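You operate a simulated robot arm through the tools that you are given. There is no shell and no other tool. Be economical: measure what you need, move in short steps, check, and stop when the job is done.

You are at the controls of a simulated robot arm. One attempt, no reset.

JOB
Put things in order on the top of the landing table. At the end: the blue pot stands where the green shampoo bottle stood; the green shampoo bottle stands where the silver tin stood; the silver tin stands where the gold radiator key stood; the gold radiator key is on the red coaster; the beige felt-soled block stands where the blue pot stood; whatever was shut is shut again. Leave all else as you found it, and nothing knocked over.

It is judged by the outcome, as a careful person would: the job done as asked, and still so three seconds after it is handed in. It fails if anything else is knocked over, pushed out of place, dropped, spilled or broken.

ROBOT AND FRAMES
A 6-joint arm with a two-finger parallel gripper, fixed in place. Base frame: the origin is at the foot of the arm, x ahead of it, y to its left, z up; the work surface is at about z = 0.76. Readings come in m, rad, newtons and seconds.
With the tool pointing down near the work surface it reaches from about 0.24 to 0.64 m from the base axis. Its first joint turns from -1.152 to 1.152 rad. Payload 2.7 kg.
Tool frame: the origin (TCP) lies between the finger pads and is the grasp point; the fingertips stand 0.023 m ahead of it; z points along the fingers, y is the line along which they close. Largest opening 0.094 m; finger width 0.038, thickness 0.01; the body of the gripper, 0.054 by 0.096 m, starts 0.039 m behind the TCP.
Orientation is that of the tool frame in the base frame, as a unit quaternion [x, y, z, w]. With the fingers straight down and closing along the base's y, the tool's x points along the base's -x, its y along +y and its z along -z.

CONTROLS
- The arm moves only by the tool step_arm. Its arguments are lists of equal length, an entry for each row: "hand": the closure, from 0 (fully open) to 1 (shut); "dp": the shift along the tool's x, y, z in m, a list of three; "rotation": the turn, a rotation vector about the tool's x, y, z in rad, a list of three. In form: {"hand": [hand, ...], "dp": [[tx, ty, tz], ...], "rotation": [[wx, wy, wz], ...]}. A call has 1 to 20 rows; each row is the pose to reach, as a shift and turn from the pose commanded when the call began, along the tool's axes at that moment. Rows are played at 5 a second. More than 0.05 m and 0.15 rad between two rows, or a gripper value outside its range, and nothing of the call is played. A pose out of reach is approached as far as the arm can. The call stops where the force on the tool passes 40 N (or 10 N more than at its start, if that is more) or the arm is blocked; 0.2 s more then pass. Each finger travels about 0.045 m/s and halts on what it meets, pressing with about 35 N; the grip force reading is that of the motor and also rises with nothing between the fingers. The clock runs only during rows and for 0.2 s after the last one: add rows that repeat a pose to give the fingers time. It gives the time, the measured TCP pose, the force on the tool (base axes), the opening and the grip force at its end, in the units of the frame above (readings bear some noise).
- Cameras (640 x 400 px; columns grow to the right, rows downward): "scene" is fixed at [0.0838, -0.4441, 1.3947]; the picture's right is [0.67, -0.74, 0.00], its down [-0.47, -0.42, -0.78] and it looks along [0.58, 0.52, -0.63] (base axes); focal length 351 px, centre (320, 200). "wrist" rides on the gripper at [-0.039, 0, -0.044] in the tool frame; the picture's right is [0.00, -1.00, 0.00], its down [0.97, 0.00, -0.24] and it looks along [0.24, 0.00, 0.97] (tool axes); focal length 218 px, centre (320, 200).
- camera(camera): a new picture of that camera. No time passes.
- locate(camera, pixels): there is no depth. For up to 12 entries [column, row, z] of the newest picture of that camera ("zoom" is the newest enlarged one), the place [x, y] in the base frame at which the ray of that pixel passes the height z, good to about 0.002 m. No time passes.
- inspect(camera, box): a new picture of the part [left, top, right, bottom] of that camera's present view, enlarged. No time passes.
- job_done(): hands the job in; it is judged then, once.

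Work in short steps. Measure before you move; look again where a grasp or a placing could have gone wrong, and mend it. You have 80 turns and 54 pictures in all, those below and enlarged ones among them. Open the gripper and draw the arm clear of the work before you hand the job in, unless the task says otherwise; then end with one line.

The tools are called after ">>>" as a command line: name --argument value ..., lists and objects as JSON in quotes. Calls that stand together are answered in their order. step_arm: Moves the arm, as the interface text tells. Its arguments: {"type":"object","properties":{"hand":{"type":"array","items":{"type":"number"}},"dp":{"type":"array","items":{"type":"array","items":{"type":"number"}}},"rotation":{"type":"array","items":{"type":"array","items":{"type":"number"}}}},"required":["hand","dp","rotation"]} The other tools are called the same way: camera (camera) takes a picture; locate (camera, pixels) gives the place at which the rays of pixels pass given heights; inspect (camera, box) takes an enlarged picture of a part of a camera's view; job_done () hands the job in.

At the start:

```text
time: 0.0
eef_pos: [0.3623, 0.1194, 1.06]
tool_rot: [-0.002, 1.0, 0.0, 0.0]
wrist_force: [0.0, 0.6, -0.2]
width: 0.0939
grip_force: 0.2
```

scene: 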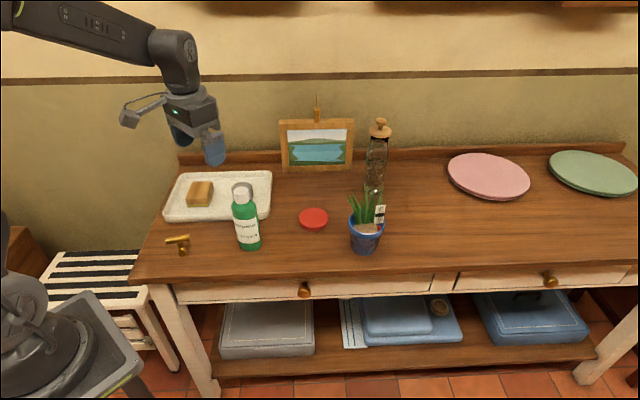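
wrist: 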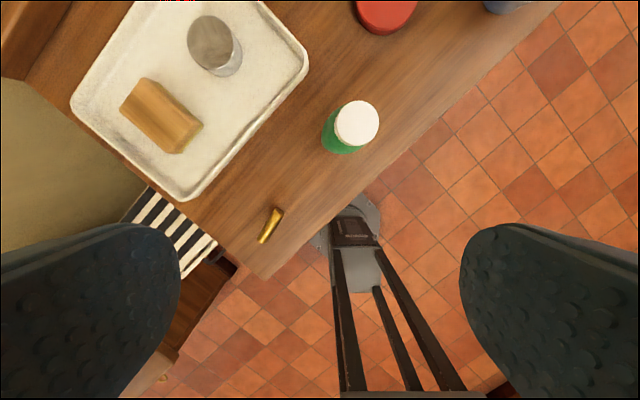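

I start by enlarging the scene to identify the block, tin, key and coaster, before any motion.

>>> inspect --camera "scene" --box '[140, 150, 300, 270]'

>>> inspect --camera "scene" --box '[270, 100, 430, 270]'

>>> inspect --camera "wrist" --box '[60, 0, 420, 260]'

```text
3.33 times, centred on (220, 210) of scene
```

zoom: 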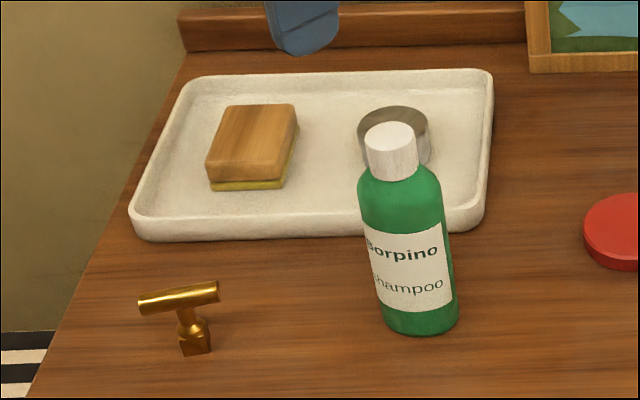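

```text
2.35 times, centred on (350, 185) of scene
```

zoom: 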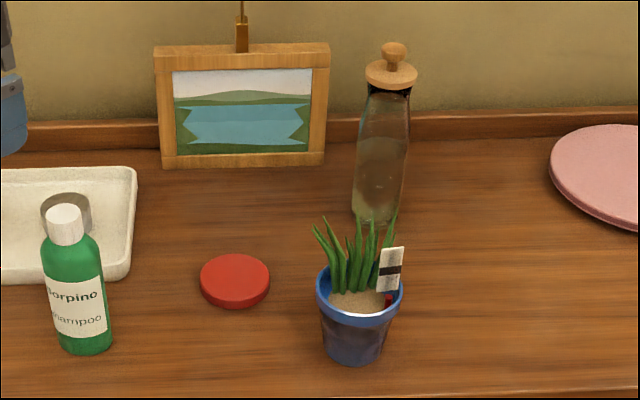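

```text
1.54 times, centred on (240, 130) of wrist
```

zoom: 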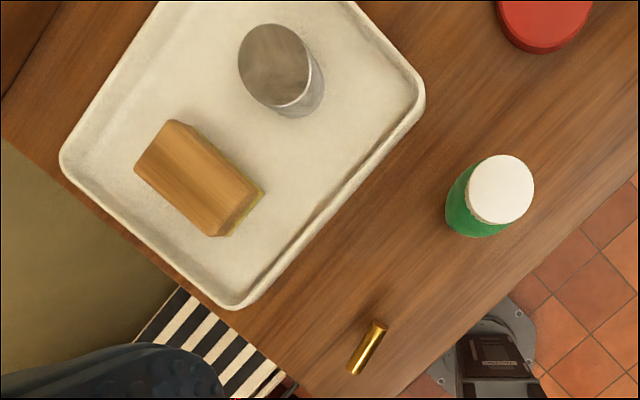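

The block (200,194) sits on the tray with its felt beneath, and the tin (242,190) also stands on the tray. I locate the feet and tops from both cameras.

>>> locate --camera "scene" --pixels '[[189, 237, 0.8], [178.5, 238, 0.8], [189, 235, 0.81], [188.5, 236, 0.76], [188.5, 236.5, 0.77], [314, 215, 0.775], [314, 219, 0.76], [249, 247, 0.76], [237.5, 186, 0.9], [364, 248, 0.76], [184, 253, 0.76], [242, 186, 0.81]]'

>>> locate --camera "wrist" --pixels '[[208, 41, 0.81], [208, 41, 0.83], [357, 122, 0.9], [357, 122, 0.92], [340, 145, 0.76], [270, 226, 0.8], [270, 226, 0.81], [385, 8, 0.775], [277, 211, 0.8], [263, 242, 0.8], [155, 112, 0.8], [222, 60, 0.77]]'

```text
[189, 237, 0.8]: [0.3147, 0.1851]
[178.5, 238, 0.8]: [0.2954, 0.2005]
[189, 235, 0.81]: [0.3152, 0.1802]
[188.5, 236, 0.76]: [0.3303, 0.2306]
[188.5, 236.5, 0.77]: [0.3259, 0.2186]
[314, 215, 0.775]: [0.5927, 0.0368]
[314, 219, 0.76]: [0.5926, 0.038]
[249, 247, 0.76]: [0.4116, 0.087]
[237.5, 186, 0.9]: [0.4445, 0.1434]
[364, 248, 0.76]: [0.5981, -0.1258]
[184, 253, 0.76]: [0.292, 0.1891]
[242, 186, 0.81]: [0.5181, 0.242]
```

```text
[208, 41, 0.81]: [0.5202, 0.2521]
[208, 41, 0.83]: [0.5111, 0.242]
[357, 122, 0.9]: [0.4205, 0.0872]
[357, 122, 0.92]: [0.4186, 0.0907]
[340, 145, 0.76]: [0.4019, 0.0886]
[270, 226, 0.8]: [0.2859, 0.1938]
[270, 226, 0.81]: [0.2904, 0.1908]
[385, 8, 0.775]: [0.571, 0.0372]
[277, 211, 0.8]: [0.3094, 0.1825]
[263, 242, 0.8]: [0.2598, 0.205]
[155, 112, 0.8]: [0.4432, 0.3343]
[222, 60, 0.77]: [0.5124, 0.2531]
```

Key bar is roughly at (0.287,0.193), running at about −24° from base x. I move above it, turning the tool 0.43 rad about its z so the fingers straddle the bar, and look.

>>> step_arm --hand '[0, 0, 0, 0, 0]' --dp '[[0.015, 0.014, 0.03], [0.03, 0.028, 0.06], [0.045, 0.042, 0.09], [0.06, 0.056, 0.12], [0.072, 0.07, 0.15]]' --rotation '[[0, 0, 0.1], [0, 0, 0.2], [0, 0, 0.3], [0, 0, 0.4], [0, 0, 0.43]]'

>>> camera --camera "wrist"

```text
time: 1.2
eef_pos: [0.2896, 0.188, 0.9075]
tool_rot: [0.214, 0.977, 0.001, 0.0]
wrist_force: [-1.2, 0.1, -0.7]
width: 0.094
grip_force: 0.0
```

```text
48 pictures are left
```

wrist: 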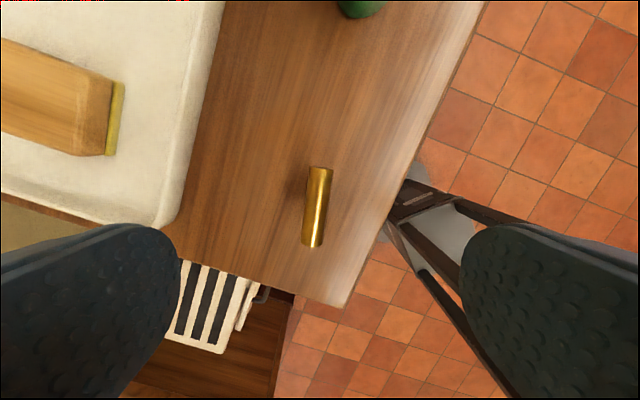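

The bar runs from (320,168) to (313,246). I locate it at several heights, and the same in the scene, to fix its height.

>>> locate --camera "wrist" --pixels '[[320, 170, 0.79], [313, 245, 0.79], [316.5, 207, 0.79], [316.5, 207, 0.8], [316.5, 207, 0.81], [316.5, 207, 0.82], [320, 170, 0.81], [313, 245, 0.81]]'

>>> locate --camera "scene" --pixels '[[177.6, 239, 0.79], [177.6, 239, 0.8], [177.6, 239, 0.81], [177.6, 239, 0.82], [165.4, 240.7, 0.81], [189.8, 237, 0.81], [182.5, 253.6, 0.76]]'

```text
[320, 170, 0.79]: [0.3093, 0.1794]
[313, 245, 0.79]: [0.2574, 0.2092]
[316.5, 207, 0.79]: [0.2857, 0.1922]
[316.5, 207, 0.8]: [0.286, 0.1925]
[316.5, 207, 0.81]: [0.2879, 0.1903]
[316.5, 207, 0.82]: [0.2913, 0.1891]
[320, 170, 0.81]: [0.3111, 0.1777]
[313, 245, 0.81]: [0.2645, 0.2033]
```

```text
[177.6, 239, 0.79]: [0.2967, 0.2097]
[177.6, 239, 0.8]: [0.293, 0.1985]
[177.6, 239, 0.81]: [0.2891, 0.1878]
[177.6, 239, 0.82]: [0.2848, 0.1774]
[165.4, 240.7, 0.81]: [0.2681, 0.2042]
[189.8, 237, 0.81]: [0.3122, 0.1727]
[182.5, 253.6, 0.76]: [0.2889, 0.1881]
```

Bar top z≈0.81, centre (0.288,0.190), direction −29°. I descend with a 0.07 rad further turn, then close.

>>> step_arm --hand '[0, 0, 0, 0.3, 0.6, 1, 1, 1]' --dp '[[0.0023, 0.001, 0.035], [0.0023, 0.001, 0.07], [0.0023, 0.001, 0.1], [0.0023, 0.001, 0.1], [0.0023, 0.001, 0.1], [0.0023, 0.001, 0.1], [0.0023, 0.001, 0.1], [0.0023, 0.001, 0.1]]' --rotation '[[0, 0, 0.07], [0, 0, 0.07], [0, 0, 0.07], [0, 0, 0.07], [0, 0, 0.07], [0, 0, 0.07], [0, 0, 0.07], [0, 0, 0.07]]'

>>> camera --camera "scene"

```text
time: 3.0
eef_pos: [0.2879, 0.1922, 0.8094]
tool_rot: [0.248, 0.969, 0.001, 0.0]
wrist_force: [1.0, -0.1, -0.8]
width: 0.015
grip_force: 29.9
```

```text
47 pictures are left
```

scene: 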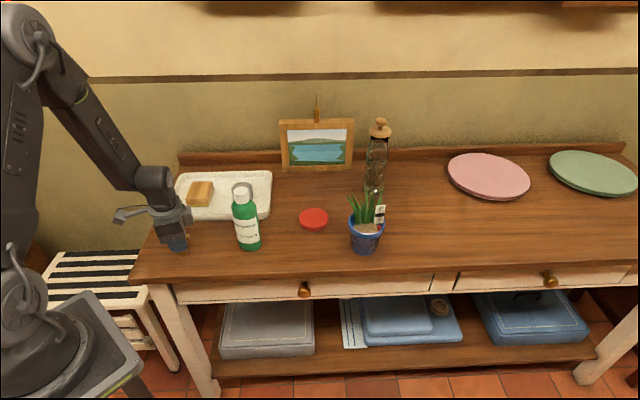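

Grip is on the bar (width 0.015). I lift straight up 0.2 m, and measure the coaster and neighbouring glass bottle.

>>> step_arm --hand '[1, 1, 1, 1, 1]' --dp '[[0, 0, -0.03], [0, 0, -0.07], [0, 0, -0.12], [0, 0, -0.165], [0, 0, -0.2]]' --rotation '[[0, 0, 0], [0, 0, 0], [0, 0, 0], [0, 0, 0], [0, 0, 0]]'

>>> inspect --camera "scene" --box '[280, 180, 400, 260]'

>>> locate --camera "scene" --pixels '[[373, 205, 0.76], [299, 217, 0.77], [328, 218, 0.77], [314, 208, 0.77], [313, 227, 0.77], [379, 120, 1.0], [283, 170, 0.76], [352, 170, 0.76]]'

```text
time: 4.2
eef_pos: [0.2909, 0.1905, 1.0103]
tool_rot: [0.247, 0.969, -0.001, 0.0]
wrist_force: [-0.1, -0.3, -0.2]
width: 0.0145
grip_force: 34.7
```

```text
5.00 times, centred on (340, 220) of scene
```

zoom: 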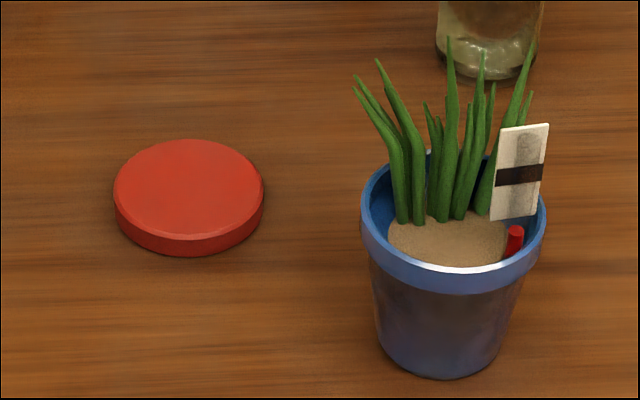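

```text
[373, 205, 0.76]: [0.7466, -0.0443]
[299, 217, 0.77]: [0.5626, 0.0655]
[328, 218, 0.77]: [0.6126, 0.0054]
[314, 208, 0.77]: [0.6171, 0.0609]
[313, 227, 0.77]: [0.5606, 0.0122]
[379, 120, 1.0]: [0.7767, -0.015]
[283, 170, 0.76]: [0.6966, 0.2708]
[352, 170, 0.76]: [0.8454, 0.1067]
```

I locate the coaster centre (188,188 in the zoom) and pot's rim/base from the enlarged picture.

>>> locate --camera "zoom" --pixels '[[188.5, 188, 0.768], [188.5, 203, 0.76], [113, 188, 0.768], [264, 190, 0.768], [440, 348, 0.76], [361, 212, 0.83], [546, 212, 0.83], [453, 205, 0.83], [453, 205, 0.82], [380, 345, 0.76], [501, 345, 0.76], [453, 205, 0.84]]'

```text
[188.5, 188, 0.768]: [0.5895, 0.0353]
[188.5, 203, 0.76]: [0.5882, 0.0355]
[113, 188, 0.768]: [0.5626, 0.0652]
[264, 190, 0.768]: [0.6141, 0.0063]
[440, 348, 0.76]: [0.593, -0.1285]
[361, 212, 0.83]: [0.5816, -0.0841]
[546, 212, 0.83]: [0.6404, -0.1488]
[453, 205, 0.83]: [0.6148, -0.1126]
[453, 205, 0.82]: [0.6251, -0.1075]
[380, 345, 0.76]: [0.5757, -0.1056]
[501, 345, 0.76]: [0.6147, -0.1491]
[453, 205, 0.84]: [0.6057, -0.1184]
```

Coaster centre (0.589,0.0355), top ≈0.768. I carry the key over it at height, foot clear of the bottle.

>>> step_arm --hand '[1, 1, 1, 1, 1, 1, 1, 1, 1, 1]' --dp '[[-0.025, 0.001, 0], [-0.06, 0.002, 0], [-0.1, 0.003, 0], [-0.14, 0.004, 0], [-0.18, 0.005, 0], [-0.22, 0.006, 0], [-0.26, 0.007, 0], [-0.3, 0.007, 0], [-0.336, 0.007, 0], [-0.336, 0.007, 0]]' --rotation '[[0, 0, 0], [0, 0, 0], [0, 0, 0], [0, 0, 0], [0, 0, 0], [0, 0, 0], [0, 0, 0], [0, 0, 0], [0, 0, 0], [0, 0, 0]]'

>>> camera --camera "wrist"

```text
time: 6.4
eef_pos: [0.5911, 0.0329, 1.0073]
tool_rot: [0.248, 0.969, 0.0, 0.0]
wrist_force: [0.1, 0.0, -0.6]
width: 0.0147
grip_force: 34.8
```

```text
45 pictures are left
```

wrist: 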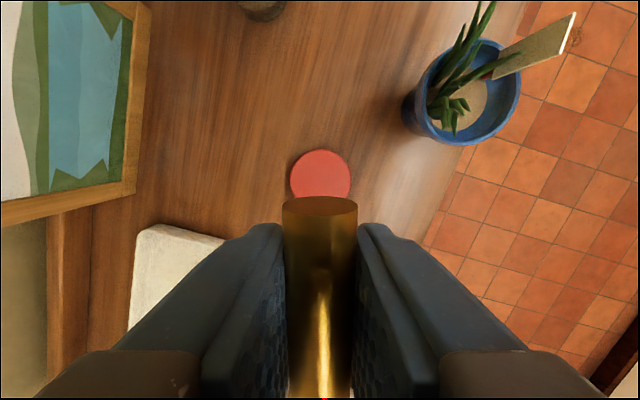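

Coaster seen at about (320,181) beyond the bar; I check it and the pot rim (469,91) from this view.

>>> locate --camera "wrist" --pixels '[[320, 151, 0.768], [290, 180, 0.768], [350, 180, 0.768], [320, 180, 0.768], [469, 91, 0.83], [469, 91, 0.84], [417, 100, 0.84], [521, 85, 0.84], [565, 40, 0.88]]'

```text
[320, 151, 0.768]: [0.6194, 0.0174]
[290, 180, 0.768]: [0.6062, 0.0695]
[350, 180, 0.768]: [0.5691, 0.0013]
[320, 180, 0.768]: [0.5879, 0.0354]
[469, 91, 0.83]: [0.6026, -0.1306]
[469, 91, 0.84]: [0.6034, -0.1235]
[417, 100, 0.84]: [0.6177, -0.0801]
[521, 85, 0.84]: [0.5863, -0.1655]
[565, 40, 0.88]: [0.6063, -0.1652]
```

Coaster centre confirmed at (0.588,0.0355). I descend to just above contact.

>>> step_arm --hand '[1, 1, 1, 1, 1, 1, 1]' --dp '[[0.004, 0.001, 0.04], [0.004, 0.001, 0.085], [0.004, 0.001, 0.13], [0.004, 0.001, 0.165], [0.004, 0.001, 0.18], [0.004, 0.001, 0.186], [0.004, 0.001, 0.186]]' --rotation '[[0, 0, 0], [0, 0, 0], [0, 0, 0], [0, 0, 0], [0, 0, 0], [0, 0, 0], [0, 0, 0]]'

>>> inspect --camera "scene" --box '[270, 160, 380, 240]'

```text
time: 8.0
eef_pos: [0.5845, 0.0413, 0.8258]
tool_rot: [0.247, 0.969, 0.001, 0.003]
wrist_force: [-6.2, 2.4, 23.8]
width: 0.0147
grip_force: 35.3
```

```text
5.00 times, centred on (325, 200) of scene
```

zoom: 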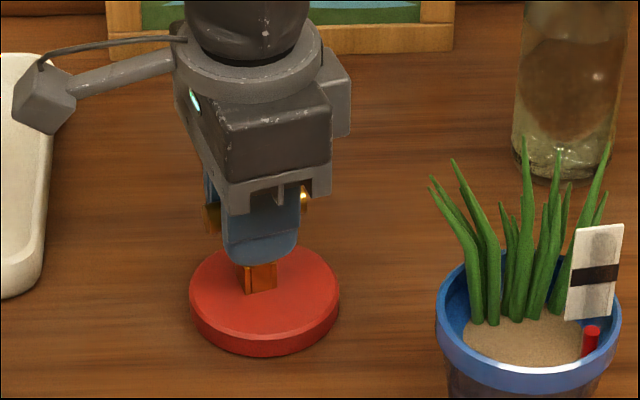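

Contact at 24 N: the coaster is a little thicker than guessed, and it has not moved (columns 299–329 as before). I ease up 4 mm to drop the force, then open.

>>> step_arm --hand '[1, 1, 1]' --dp '[[0, 0, -0.002], [0, 0, -0.004], [0, 0, -0.004]]' --rotation '[[0, 0, 0], [0, 0, 0], [0, 0, 0]]'

```text
time: 8.8
eef_pos: [0.5831, 0.0404, 0.8249]
tool_rot: [0.247, 0.969, 0.0, -0.002]
wrist_force: [1.6, 0.1, 1.1]
width: 0.0148
grip_force: 34.9
```

Force is down to ~1 N with the foot at the surface; I open the fingers and then rise.

>>> step_arm --hand '[0.75, 0.6, 0.5, 0.5, 0.4, 0.3, 0.2, 0.2, 0.2]' --dp '[[0, 0, 0], [0, 0, 0], [0, 0, 0], [0, 0, 0], [0, 0, -0.03], [0, 0, -0.07], [0, 0, -0.11], [0, 0, -0.16], [0, 0, -0.2]]' --rotation '[[0, 0, 0], [0, 0, 0], [0, 0, 0], [0, 0, 0], [0, 0, 0], [0, 0, 0], [0, 0, 0], [0, 0, 0], [0, 0, 0]]'

>>> inspect --camera "scene" --box '[220, 150, 380, 250]'

```text
time: 10.8
eef_pos: [0.5785, 0.0417, 1.0258]
tool_rot: [0.248, 0.969, 0.0, 0.0]
wrist_force: [-0.4, 0.0, 0.1]
width: 0.0751
grip_force: 0.1
```

```text
4.00 times, centred on (300, 200) of scene
```

zoom: 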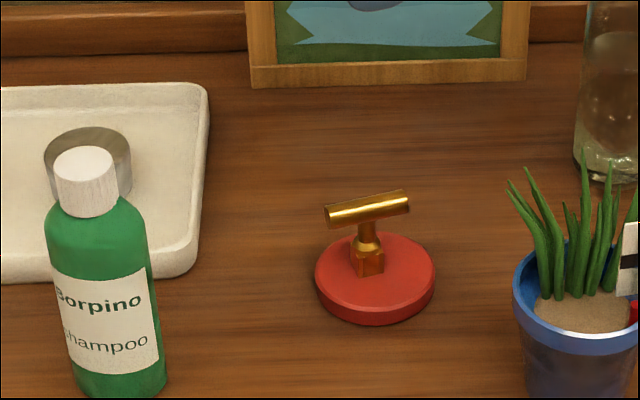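

Key stands on the coaster. Next the tin: I move above it at z≈1.02 and look straight down.

>>> step_arm --hand '[0, 0, 0, 0, 0, 0, 0]' --dp '[[0.02, 0.017, 0], [0.05, 0.041, 0], [0.08, 0.066, 0], [0.11, 0.091, 0], [0.14, 0.116, 0], [0.164, 0.136, 0], [0.164, 0.136, 0.02]]' --rotation '[[0, 0, 0], [0, 0, 0], [0, 0, 0], [0, 0, 0], [0, 0, 0], [0, 0, 0], [0, 0, 0]]'

>>> camera --camera "wrist"

```text
time: 12.4
eef_pos: [0.5029, 0.2392, 1.0048]
tool_rot: [0.247, 0.969, 0.001, 0.0]
wrist_force: [0.1, 0.5, 0.6]
width: 0.0938
grip_force: 0.1
```

```text
42 pictures are left
```

wrist: 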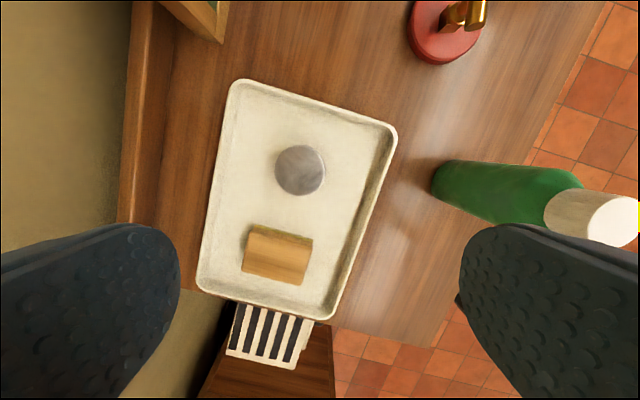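

The tin's top is centred at (301,170) in the wrist view. I locate it against the scene view to get its height, along with the tray floor and block.

>>> locate --camera "wrist" --pixels '[[301, 170, 0.78], [301, 170, 0.79], [301, 170, 0.8], [301, 170, 0.81], [276, 170, 0.8], [327, 170, 0.8], [246, 270, 0.8], [303, 284, 0.8], [311, 238, 0.8], [256, 227, 0.8], [440, 182, 0.76], [605, 222, 0.92]]'

>>> locate --camera "scene" --pixels '[[242, 188.7, 0.78], [242, 188.7, 0.79], [242, 188.7, 0.8], [242, 188.7, 0.81]]'

>>> inspect --camera "scene" --box '[180, 160, 280, 225]'

```text
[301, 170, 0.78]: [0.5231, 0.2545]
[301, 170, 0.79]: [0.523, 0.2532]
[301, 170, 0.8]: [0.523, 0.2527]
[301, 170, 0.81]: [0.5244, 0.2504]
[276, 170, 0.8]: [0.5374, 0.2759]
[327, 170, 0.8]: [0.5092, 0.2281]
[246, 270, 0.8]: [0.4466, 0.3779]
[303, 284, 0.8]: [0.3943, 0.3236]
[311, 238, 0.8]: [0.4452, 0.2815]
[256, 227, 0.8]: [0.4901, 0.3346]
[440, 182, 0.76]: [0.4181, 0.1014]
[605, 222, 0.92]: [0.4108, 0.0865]
```

```text
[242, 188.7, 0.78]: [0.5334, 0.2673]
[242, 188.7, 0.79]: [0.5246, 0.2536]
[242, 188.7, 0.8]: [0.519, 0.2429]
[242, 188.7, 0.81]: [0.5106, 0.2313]
```

```text
6.15 times, centred on (230, 192) of scene
```

zoom: 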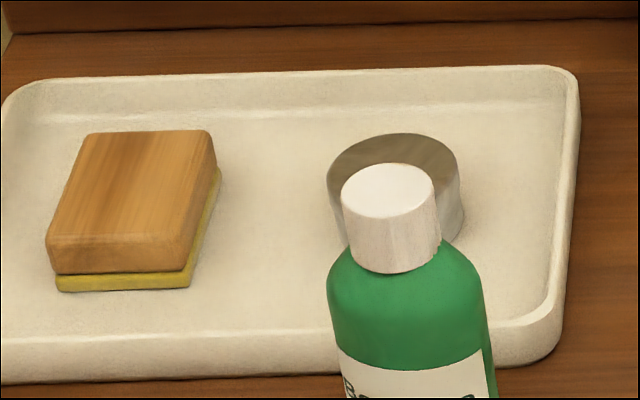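

Tin: centre ≈(0.5235,0.2525), top ≈0.795, diameter ≈0.054, on the tray floor (~0.768). I descend over it to z≈0.803.

>>> step_arm --hand '[0, 0, 0, 0, 0, 0, 0]' --dp '[[-0.012, 0.021, 0.03], [-0.012, 0.021, 0.075], [-0.012, 0.021, 0.12], [-0.012, 0.021, 0.16], [-0.012, 0.021, 0.19], [-0.012, 0.021, 0.201], [-0.012, 0.021, 0.201]]' --rotation '[[0, 0, 0], [0, 0, 0], [0, 0, 0], [0, 0, 0], [0, 0, 0], [0, 0, 0], [0, 0, 0]]'

>>> camera --camera "wrist"

```text
time: 14.0
eef_pos: [0.5237, 0.2514, 0.8057]
tool_rot: [0.247, 0.969, 0.001, 0.001]
wrist_force: [0.4, -0.2, -0.3]
width: 0.0942
grip_force: 0.0
```

```text
40 pictures are left
```

wrist: 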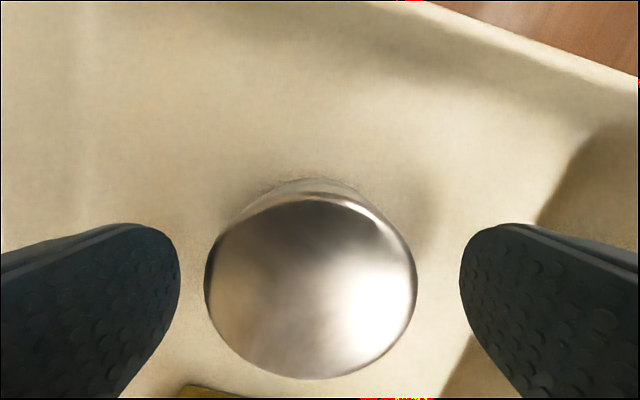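

The tin is centred between the fingers (311,288). I lower 3 mm and close.

>>> step_arm --hand '[0, 0.3, 0.5, 0.8, 1, 1, 1]' --dp '[[0, -0.001, 0.004], [0, -0.001, 0.004], [0, -0.001, 0.004], [0, -0.001, 0.004], [0, -0.001, 0.004], [0, -0.001, 0.004], [0, -0.001, 0.004]]' --rotation '[[0, 0, 0], [0, 0, 0], [0, 0, 0], [0, 0, 0], [0, 0, 0], [0, 0, 0], [0, 0, 0]]'

```text
time: 15.6
eef_pos: [0.5231, 0.2489, 0.8024]
tool_rot: [0.247, 0.969, 0.001, 0.0]
wrist_force: [-1.4, -0.7, 0.2]
width: 0.0588
grip_force: 35.5
```

Gripped (0.0588). Lift 0.13 m and carry to the key's old spot (0.2885,0.190).

>>> step_arm --hand '[1, 1, 1, 1, 1, 1, 1, 1, 1, 1, 1]' --dp '[[0, 0, -0.03], [0, 0, -0.07], [0, 0, -0.1], [0.02, -0.018, -0.12], [0.05, -0.046, -0.12], [0.08, -0.074, -0.12], [0.11, -0.1025, -0.12], [0.14, -0.13, -0.12], [0.165, -0.153, -0.12], [0.1775, -0.1642, -0.12], [0.1775, -0.1642, -0.12]]' --rotation '[[0, 0, 0], [0, 0, 0], [0, 0, 0], [0, 0, 0], [0, 0, 0], [0, 0, 0], [0, 0, 0], [0, 0, 0], [0, 0, 0], [0, 0, 0], [0, 0, 0]]'

>>> camera --camera "wrist"

```text
time: 18.0
eef_pos: [0.2859, 0.1893, 0.9236]
tool_rot: [0.247, 0.969, 0.001, 0.001]
wrist_force: [-0.3, -0.3, -0.8]
width: 0.059
grip_force: 34.9
```

```text
39 pictures are left
```

wrist: 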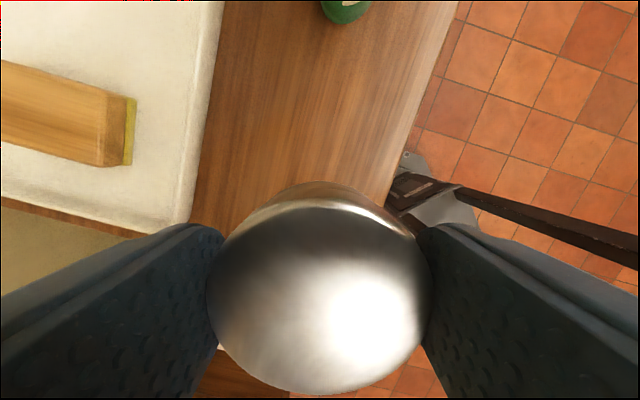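

Over the spot. I trim by (2,2) mm and descend to z≈0.80, then creep.

>>> step_arm --hand '[1, 1, 1, 1, 1, 1, 1]' --dp '[[-0.001, 0.0025, 0.03], [-0.001, 0.0025, 0.07], [-0.001, 0.0025, 0.105], [-0.001, 0.0025, 0.12], [-0.001, 0.0025, 0.125], [-0.001, 0.0025, 0.127], [-0.001, 0.0025, 0.127]]' --rotation '[[0, 0, 0], [0, 0, 0], [0, 0, 0], [0, 0, 0], [0, 0, 0], [0, 0, 0], [0, 0, 0]]'

>>> inspect --camera "scene" --box '[140, 200, 240, 265]'

```text
time: 19.6
eef_pos: [0.2914, 0.1923, 0.7956]
tool_rot: [0.247, 0.969, 0.0, 0.001]
wrist_force: [-4.6, -5.9, 18.4]
width: 0.0588
grip_force: 35.2
```

```text
6.15 times, centred on (190, 232) of scene
```

zoom: 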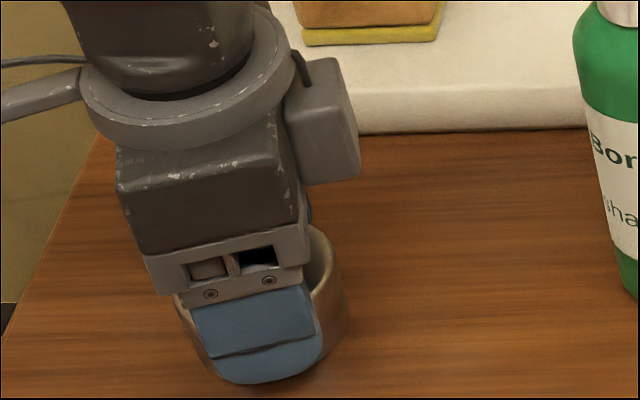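

Contact at 18 N; x is 3 mm too far. I lift 4 mm, trim, and lower to just touching.

>>> step_arm --hand '[1, 1, 1, 1]' --dp '[[0, 0, -0.004], [0.002, -0.002, -0.004], [0.002, -0.002, -0.001], [0.002, -0.002, -0.001]]' --rotation '[[0, 0, 0], [0, 0, 0], [0, 0, 0], [0, 0, 0]]'

```text
time: 20.6
eef_pos: [0.2906, 0.1929, 0.7962]
tool_rot: [0.247, 0.969, 0.0, 0.0]
wrist_force: [0.0, -0.1, -1.0]
width: 0.0588
grip_force: 34.7
```

Force ~0, just touching. Release and rise.

>>> step_arm --hand '[0.3, 0.2, 0.15, 0.1, 0.1, 0.1, 0.1, 0.1]' --dp '[[0, 0, 0.001], [0, 0, 0.001], [0, 0, 0.001], [0, 0, -0.02], [0, 0, -0.06], [0, 0, -0.1], [0, 0, -0.15], [0, 0, -0.2]]' --rotation '[[0, 0, 0], [0, 0, 0], [0, 0, 0], [0, 0, 0], [0, 0, 0], [0, 0, 0], [0, 0, 0], [0, 0, 0]]'

>>> camera --camera "wrist"

>>> camera --camera "scene"

```text
time: 22.4
eef_pos: [0.2882, 0.1954, 0.9982]
tool_rot: [0.248, 0.969, -0.001, 0.0]
wrist_force: [0.5, 0.4, 0.6]
width: 0.0847
grip_force: 0.0
```

```text
37 pictures are left
```

wrist: 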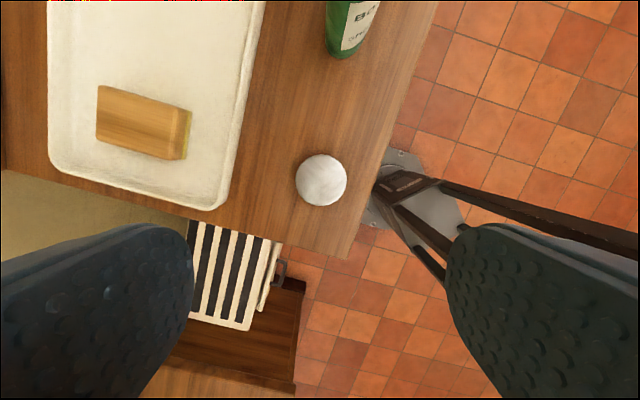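

```text
36 pictures are left
```

scene: 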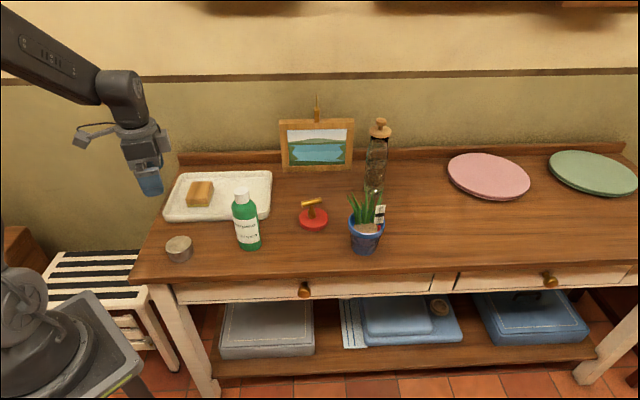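

Tin stands where the key stood. Next the bottle: I move above it at z≈1.03 for a look.

>>> step_arm --hand '[0.1, 0, 0, 0, 0, 0]' --dp '[[-0.02, -0.004, -0.03], [-0.06, -0.012, -0.04], [-0.1, -0.02, -0.04], [-0.14, -0.028, -0.04], [-0.158, -0.032, -0.04], [-0.158, -0.032, -0.04]]' --rotation '[[0, 0, 0], [0, 0, 0], [0, 0, 0], [0, 0, 0], [0, 0, 0], [0, 0, 0]]'

>>> camera --camera "wrist"

>>> inspect --camera "scene" --box '[210, 170, 290, 260]'

```text
time: 23.8
eef_pos: [0.4136, 0.0881, 1.0379]
tool_rot: [0.248, 0.969, 0.0, 0.0]
wrist_force: [-0.4, 0.0, 0.4]
width: 0.0937
grip_force: 0.0
```

```text
35 pictures are left
```

wrist: 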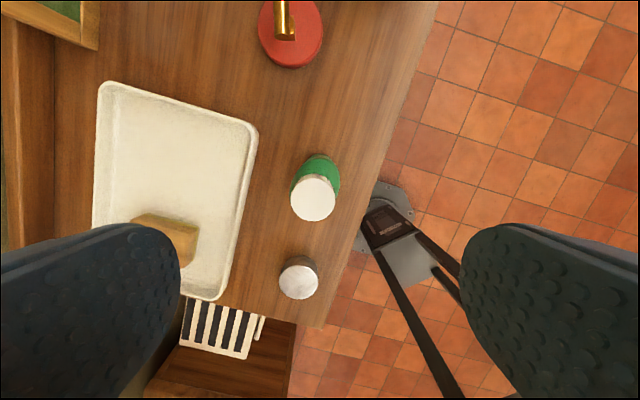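

```text
4.44 times, centred on (250, 215) of scene
```

zoom: 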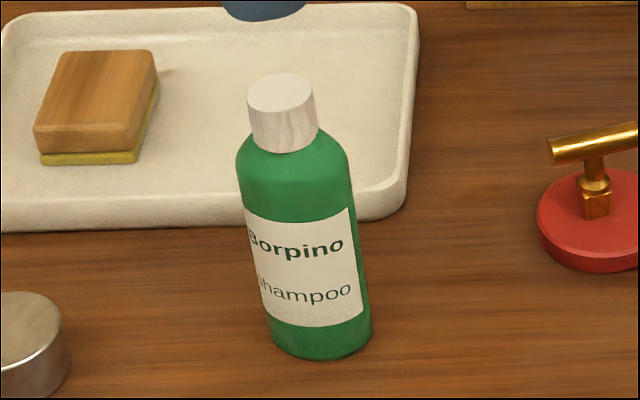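

Cap top is at wrist (313,198) and scene-zoom (281,92); base ≈ zoom (322,338). I intersect both for height.

>>> locate --camera "wrist" --pixels '[[313, 198, 0.86], [313, 198, 0.88], [313, 198, 0.9], [313, 198, 0.92], [291, 198, 0.89], [336, 198, 0.89], [299, 277, 0.79]]'

>>> locate --camera "zoom" --pixels '[[281, 92, 0.86], [281, 92, 0.88], [281, 92, 0.9], [281, 92, 0.92], [322, 336, 0.76], [285, 137, 0.86], [285, 137, 0.87], [270, 330, 0.76], [371, 325, 0.76], [248, 92, 0.89], [315, 92, 0.89]]'

```text
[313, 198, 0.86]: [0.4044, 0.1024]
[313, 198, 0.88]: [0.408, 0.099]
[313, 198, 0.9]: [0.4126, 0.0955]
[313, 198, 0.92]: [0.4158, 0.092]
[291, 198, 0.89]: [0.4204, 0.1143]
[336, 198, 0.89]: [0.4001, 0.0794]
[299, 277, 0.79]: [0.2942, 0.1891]
```

```text
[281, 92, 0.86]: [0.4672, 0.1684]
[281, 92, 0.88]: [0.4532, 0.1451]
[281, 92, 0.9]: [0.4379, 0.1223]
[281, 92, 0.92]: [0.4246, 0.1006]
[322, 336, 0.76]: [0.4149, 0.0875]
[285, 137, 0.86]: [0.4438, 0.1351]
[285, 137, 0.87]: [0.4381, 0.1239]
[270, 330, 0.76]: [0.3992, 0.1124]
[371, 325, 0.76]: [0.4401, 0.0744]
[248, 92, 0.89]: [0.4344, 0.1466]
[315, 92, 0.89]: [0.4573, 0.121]
```

Bottle: axis ≈(0.418,0.091), top ≈0.927, cap bottom ≈0.90. I descend to z≈0.926 so the tips take the cap, then close.

>>> step_arm --hand '[0, 0, 0, 0, 0.3, 0.6, 1, 1, 1, 1]' --dp '[[-0.0025, 0.0045, 0.03], [-0.0025, 0.0045, 0.07], [-0.0025, 0.0045, 0.1], [-0.0025, 0.0045, 0.112], [-0.0025, 0.0045, 0.112], [-0.0025, 0.0045, 0.112], [-0.0025, 0.0045, 0.112], [-0.0025, 0.0045, 0.112], [-0.0025, 0.0045, 0.112], [-0.0025, 0.0045, 0.112]]' --rotation '[[0, 0, 0], [0, 0, 0], [0, 0, 0], [0, 0, 0], [0, 0, 0], [0, 0, 0], [0, 0, 0], [0, 0, 0], [0, 0, 0], [0, 0, 0]]'

>>> inspect --camera "scene" --box '[200, 150, 300, 260]'

>>> camera --camera "wrist"

```text
time: 26.0
eef_pos: [0.4172, 0.0908, 0.9243]
tool_rot: [0.247, 0.969, 0.0, 0.0]
wrist_force: [0.5, -1.0, -0.1]
width: 0.0414
grip_force: 35.4
```

```text
3.64 times, centred on (250, 205) of scene
```

zoom: 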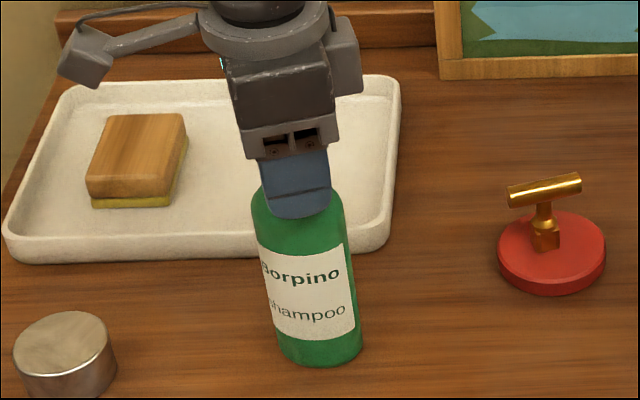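

```text
32 pictures are left
```

wrist: 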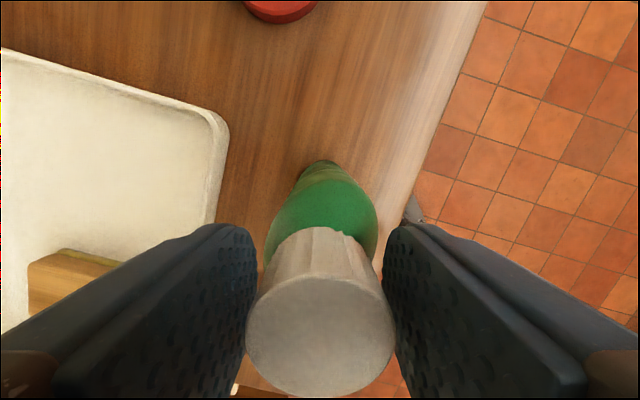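

Cap held (0.0414). I lift 0.08 m, then carry it to above the tin's old spot (0.523,0.2505).

>>> step_arm --hand '[1, 1, 1, 1, 1, 1, 1, 1, 1, 1, 1]' --dp '[[0, 0, -0.02], [0, 0, -0.05], [0, 0, -0.08], [-0.002, 0.02, -0.08], [-0.004, 0.05, -0.08], [-0.007, 0.085, -0.08], [-0.01, 0.12, -0.08], [-0.013, 0.15, -0.08], [-0.015, 0.175, -0.08], [-0.016, 0.191, -0.08], [-0.016, 0.191, -0.08]]' --rotation '[[0, 0, 0], [0, 0, 0], [0, 0, 0], [0, 0, 0], [0, 0, 0], [0, 0, 0], [0, 0, 0], [0, 0, 0], [0, 0, 0], [0, 0, 0], [0, 0, 0]]'

>>> camera --camera "wrist"

>>> camera --camera "scene"

```text
time: 28.4
eef_pos: [0.5227, 0.2504, 1.0053]
tool_rot: [0.247, 0.969, 0.0, 0.0]
wrist_force: [1.1, -0.3, -3.1]
width: 0.0413
grip_force: 34.8
```

```text
31 pictures are left
```

wrist: 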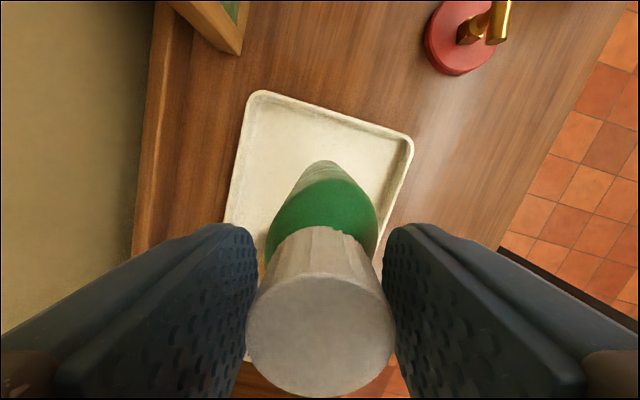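

```text
30 pictures are left
```

scene: 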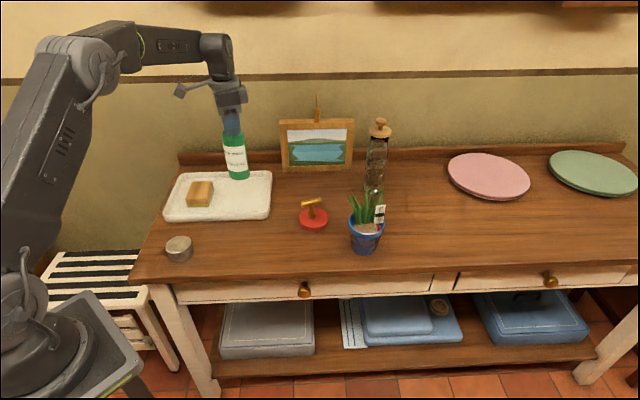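

Bottle hangs straight over the spot. Expected contact at TCP ≈0.930; I descend 0.074 m.

>>> step_arm --hand '[1, 1, 1, 1, 1, 1, 1]' --dp '[[0, 0, 0.025], [0, 0, 0.05], [0, 0, 0.066], [0, 0, 0.07], [0, 0, 0.072], [0, 0, 0.074], [0, 0, 0.074]]' --rotation '[[0, 0, 0], [0, 0, 0], [0, 0, 0], [0, 0, 0], [0, 0, 0], [0, 0, 0], [0, 0, 0]]'

```text
time: 30.0
eef_pos: [0.5237, 0.2518, 0.9298]
tool_rot: [0.246, 0.969, 0.001, 0.0]
wrist_force: [-0.3, 1.2, -1.6]
width: 0.0411
grip_force: 35.6
```

Force still reads slightly as weight; I creep down another 2 mm to seat it.

>>> step_arm --hand '[1, 1, 1]' --dp '[[0, 0, 0.001], [0, 0, 0.002], [0, 0, 0.002]]' --rotation '[[0, 0, 0], [0, 0, 0], [0, 0, 0]]'

```text
time: 30.8
eef_pos: [0.524, 0.2509, 0.9305]
tool_rot: [0.247, 0.969, 0.001, 0.002]
wrist_force: [0.9, -1.1, 14.7]
width: 0.0407
grip_force: 35.6
```

Seated (15 N). I back off 1 mm, open, and rise straight up.

>>> step_arm --hand '[1, 1, 0.6, 0.5, 0.4, 0.4, 0.3, 0.2, 0.1, 0]' --dp '[[0, 0, -0.001], [0, 0, -0.001], [0, 0, -0.001], [0, 0, -0.001], [0, 0, -0.001], [0, 0, -0.02], [0, 0, -0.05], [0, 0, -0.08], [0, 0, -0.1], [0, 0, -0.1]]' --rotation '[[0, 0, 0], [0, 0, 0], [0, 0, 0], [0, 0, 0], [0, 0, 0], [0, 0, 0], [0, 0, 0], [0, 0, 0], [0, 0, 0], [0, 0, 0]]'

>>> camera --camera "scene"

```text
time: 33.0
eef_pos: [0.5224, 0.2496, 1.0277]
tool_rot: [0.247, 0.969, 0.0, 0.0]
wrist_force: [0.2, -0.4, 0.2]
width: 0.094
grip_force: 0.1
```

```text
29 pictures are left
```

scene: 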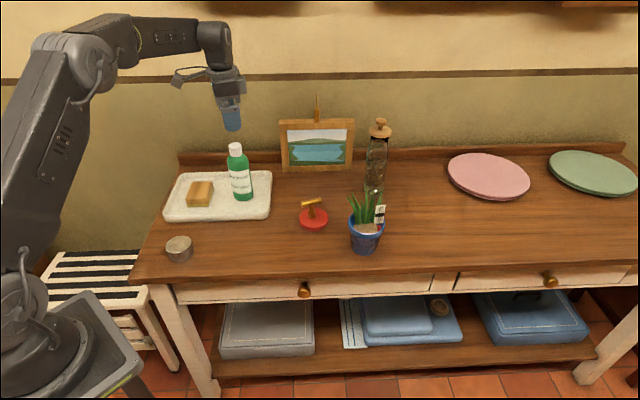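

Bottle stands in the tin's place. The pot (rim ≈0.088 wide, leaves tall) is best taken from the side beneath its rim, so I go to a staging point in front of it, yawing to face +30°, and look.

>>> step_arm --hand '[0, 0, 0, 0, 0, 0, 0, 0, 0, 0, 0]' --dp '[[-0.012, -0.025, -0.01], [-0.03, -0.065, -0.01], [-0.05, -0.105, -0.01], [-0.07, -0.147, -0.01], [-0.09, -0.189, -0.01], [-0.11, -0.23, -0.01], [-0.13, -0.272, -0.01], [-0.15, -0.314, -0.01], [-0.17, -0.356, -0.01], [-0.186, -0.39, -0.01], [-0.186, -0.39, -0.01]]' --rotation '[[0, 0, -0.1], [0, 0, -0.2], [0, 0, -0.3], [0, 0, -0.4], [0, 0, -0.5], [0, 0, -0.6], [0, 0, -0.7], [0, 0, -0.8], [0, 0, -0.9], [0, 0, -1.025], [0, 0, -1.025]]'

>>> camera --camera "wrist"

```text
time: 35.4
eef_pos: [0.4993, -0.1798, 1.0411]
tool_rot: [-0.261, 0.965, 0.0, 0.002]
wrist_force: [0.2, 0.1, 0.4]
width: 0.0939
grip_force: 0.0
```

```text
28 pictures are left
```

wrist: 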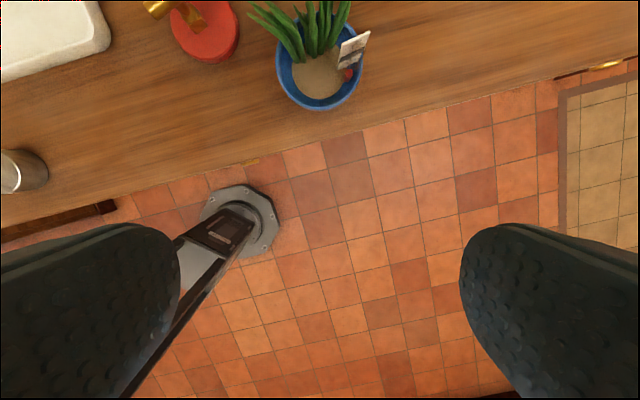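

The pot's rim spans columns 276–364, front at row 111; leaves lean away from me. I locate rim and base points.

>>> locate --camera "wrist" --pixels '[[276, 66, 0.835], [364, 66, 0.835], [320, 66, 0.835], [320, 111, 0.835], [320, 111, 0.84], [320, 111, 0.845]]'

>>> inspect --camera "scene" --box '[325, 180, 405, 260]'

```text
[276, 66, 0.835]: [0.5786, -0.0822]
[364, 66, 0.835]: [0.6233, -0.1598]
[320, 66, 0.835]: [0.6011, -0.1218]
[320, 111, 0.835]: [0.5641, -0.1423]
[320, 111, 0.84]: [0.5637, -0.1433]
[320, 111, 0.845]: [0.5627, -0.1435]
```

```text
5.00 times, centred on (365, 220) of scene
```

zoom: 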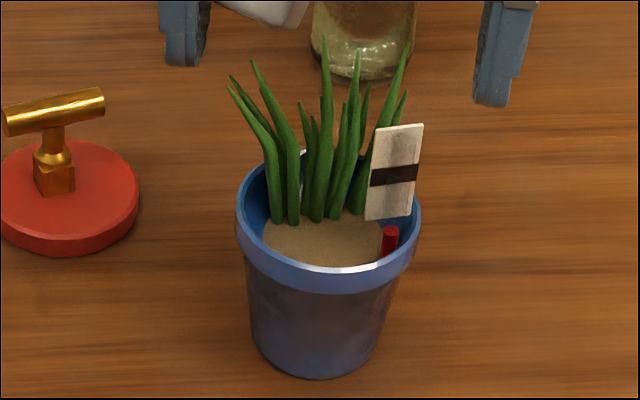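

Pot axis (0.6015,−0.121), rim top ≈0.844, rim band bottom ≈0.828. I tilt the tool 1.31 rad forward about its y at this staging point while lowering to z≈0.95.

>>> step_arm --hand '[0, 0, 0, 0, 0, 0, 0, 0, 0, 0, 0]' --dp '[[0, 0, 0.01], [0, 0, 0.02], [0, 0, 0.03], [0, 0, 0.04], [0, 0, 0.05], [0, 0, 0.06], [0, 0, 0.07], [0, 0, 0.08], [0, 0, 0.09], [0, 0, 0.09], [0, 0, 0.09]]' --rotation '[[0, -0.14, 0], [0, -0.28, 0], [0, -0.42, 0], [0, -0.56, 0], [0, -0.7, 0], [0, -0.84, 0], [0, -0.98, 0], [0, -1.12, 0], [0, -1.25, 0], [0, -1.31, 0], [0, -1.31, 0]]'

>>> camera --camera "scene"

>>> camera --camera "wrist"

```text
time: 37.8
eef_pos: [0.4993, -0.1798, 0.9476]
tool_rot: [-0.206, 0.765, 0.159, 0.589]
wrist_force: [0.3, -0.5, -0.1]
width: 0.0941
grip_force: 0.0
```

```text
26 pictures are left
```

scene: 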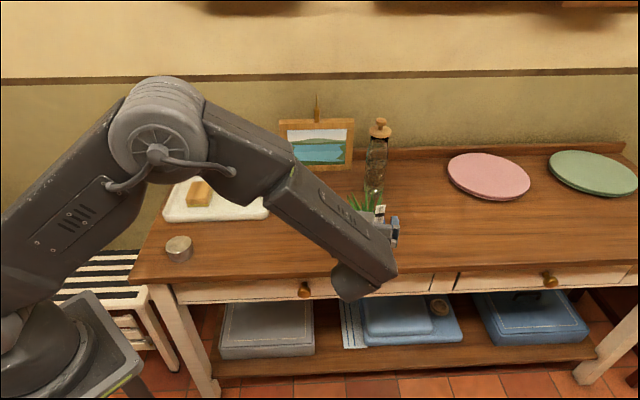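

```text
25 pictures are left
```

wrist: 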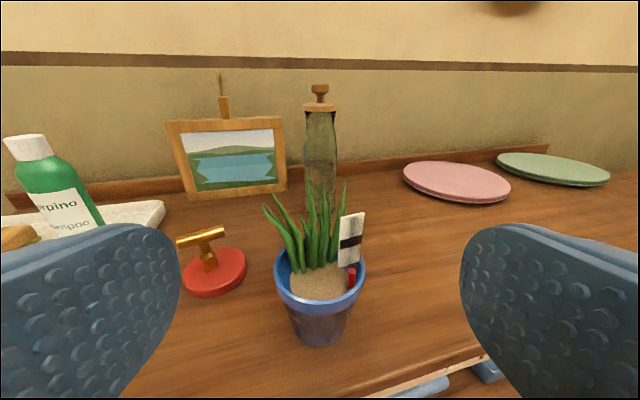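

Pose reachable and the pot is centred between the fingers (320,300). I lower to z≈0.797 while still 12 cm short of the pot.

>>> step_arm --hand '[0, 0, 0, 0, 0, 0]' --dp '[[0.036, 0, 0.0097], [0.073, 0, 0.0195], [0.11, 0, 0.0295], [0.13, 0, 0.035], [0.145, 0, 0.0389], [0.145, 0, 0.0389]]' --rotation '[[0, 0, 0], [0, 0, 0], [0, 0, 0], [0, 0, 0], [0, 0, 0], [0, 0, 0]]'

>>> camera --camera "wrist"

>>> camera --camera "scene"

```text
time: 39.2
eef_pos: [0.501, -0.18, 0.7973]
tool_rot: [-0.206, 0.766, 0.158, 0.588]
wrist_force: [-0.3, 0.9, -0.3]
width: 0.094
grip_force: 0.1
```

```text
24 pictures are left
```

wrist: 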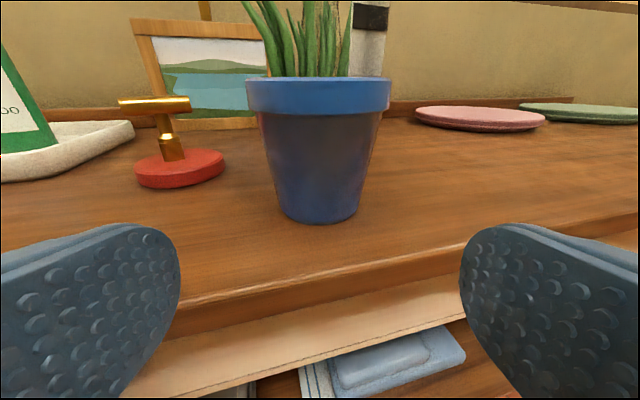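

```text
23 pictures are left
```

scene: 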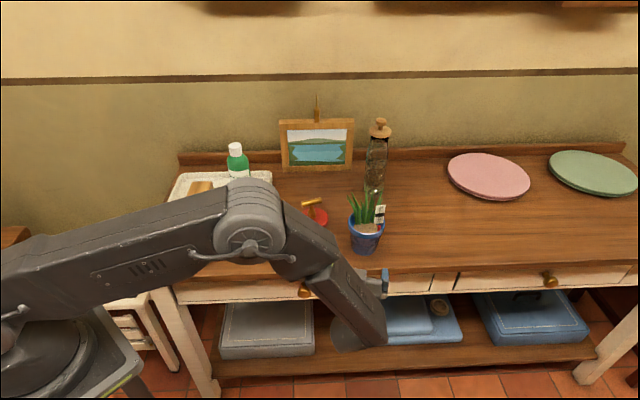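

I check where the table's front edge is relative to the grasp, to be sure the gripper and wrist clear it when advancing.

>>> locate --camera "wrist" --pixels '[[180, 300, 0.76], [320, 268, 0.76], [460, 245, 0.76], [318, 222, 0.76], [280, 212, 0.76], [358, 212, 0.76], [318, 112, 0.828], [318, 80, 0.844]]'

```text
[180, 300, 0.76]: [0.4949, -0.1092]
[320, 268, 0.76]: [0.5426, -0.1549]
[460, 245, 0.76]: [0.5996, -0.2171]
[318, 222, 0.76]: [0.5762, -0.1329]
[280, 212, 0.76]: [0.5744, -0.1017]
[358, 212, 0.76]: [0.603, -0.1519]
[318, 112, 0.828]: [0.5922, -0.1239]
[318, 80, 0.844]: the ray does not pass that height
```

Edge lies 6.8 cm in front of the pot axis; clear. I advance 0.116 m horizontally so the fingers straddle the pot body.

>>> step_arm --hand '[0, 0, 0, 0, 0, 0]' --dp '[[-0.0075, 0.001, 0.028], [-0.015, 0.001, 0.056], [-0.0225, 0.001, 0.084], [-0.027, 0.001, 0.1], [-0.03, 0.001, 0.112], [-0.03, 0.001, 0.112]]' --rotation '[[0, 0, 0], [0, 0, 0], [0, 0, 0], [0, 0, 0], [0, 0, 0], [0, 0, 0]]'

>>> camera --camera "wrist"

>>> inspect --camera "scene" --box '[310, 170, 430, 290]'

```text
time: 40.6
eef_pos: [0.5994, -0.121, 0.7988]
tool_rot: [-0.206, 0.765, 0.158, 0.589]
wrist_force: [-1.5, 0.5, 0.2]
width: 0.0936
grip_force: 0.0
```

```text
22 pictures are left
```

wrist: 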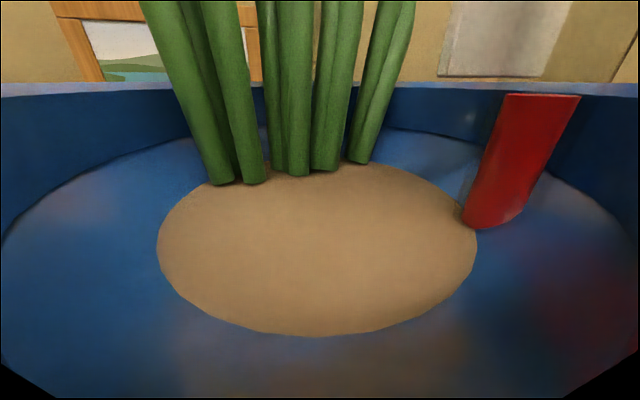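

```text
3.33 times, centred on (370, 230) of scene
```

zoom: 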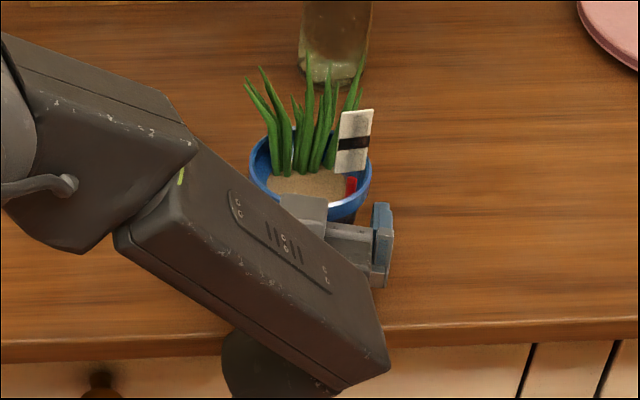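

Fingers straddle the pot and it hasn't moved (rim columns 349–386 as before). I close gently.

>>> step_arm --hand '[0.1, 0.15, 0.2, 0.3, 0.5, 0.8, 1, 1, 1]' --dp '[[0, 0, 0], [0, 0, 0], [0, 0, 0], [0, 0, 0], [0, 0, 0], [0, 0, 0], [0, 0, 0], [0, 0, 0], [0, 0, 0]]' --rotation '[[0, 0, 0], [0, 0, 0], [0, 0, 0], [0, 0, 0], [0, 0, 0], [0, 0, 0], [0, 0, 0], [0, 0, 0], [0, 0, 0]]'

>>> inspect --camera "scene" --box '[310, 170, 430, 290]'

```text
time: 42.6
eef_pos: [0.5997, -0.1213, 0.7979]
tool_rot: [-0.206, 0.766, 0.159, 0.588]
wrist_force: [0.9, 3.1, -0.5]
width: 0.0749
grip_force: 35.2
```

```text
3.33 times, centred on (370, 230) of scene
```

zoom: 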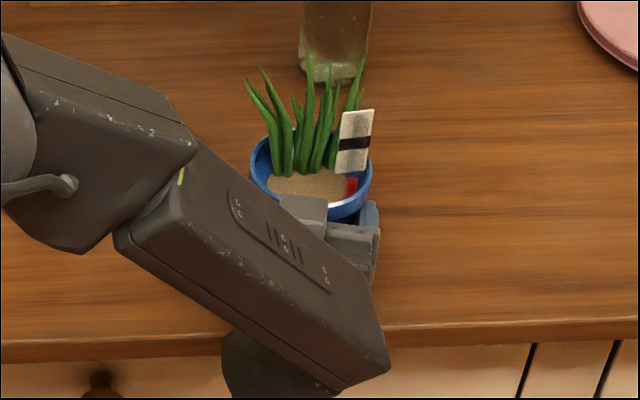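

Gripped (0.0749). A 3 cm test lift follows.

>>> step_arm --hand '[1, 1, 1, 1]' --dp '[[-0.0097, 0, -0.0026], [-0.0193, 0, -0.0052], [-0.029, 0, -0.0078], [-0.029, 0, -0.0078]]' --rotation '[[0, 0, 0], [0, 0, 0], [0, 0, 0], [0, 0, 0]]'

>>> inspect --camera "scene" --box '[310, 170, 430, 290]'

```text
time: 43.6
eef_pos: [0.6003, -0.1209, 0.8282]
tool_rot: [-0.206, 0.766, 0.159, 0.588]
wrist_force: [0.7, -1.0, -4.3]
width: 0.0749
grip_force: 35.2
```

```text
3.33 times, centred on (370, 230) of scene
```

zoom: 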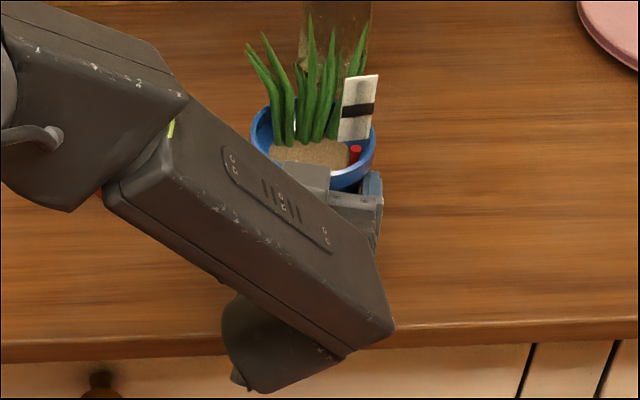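

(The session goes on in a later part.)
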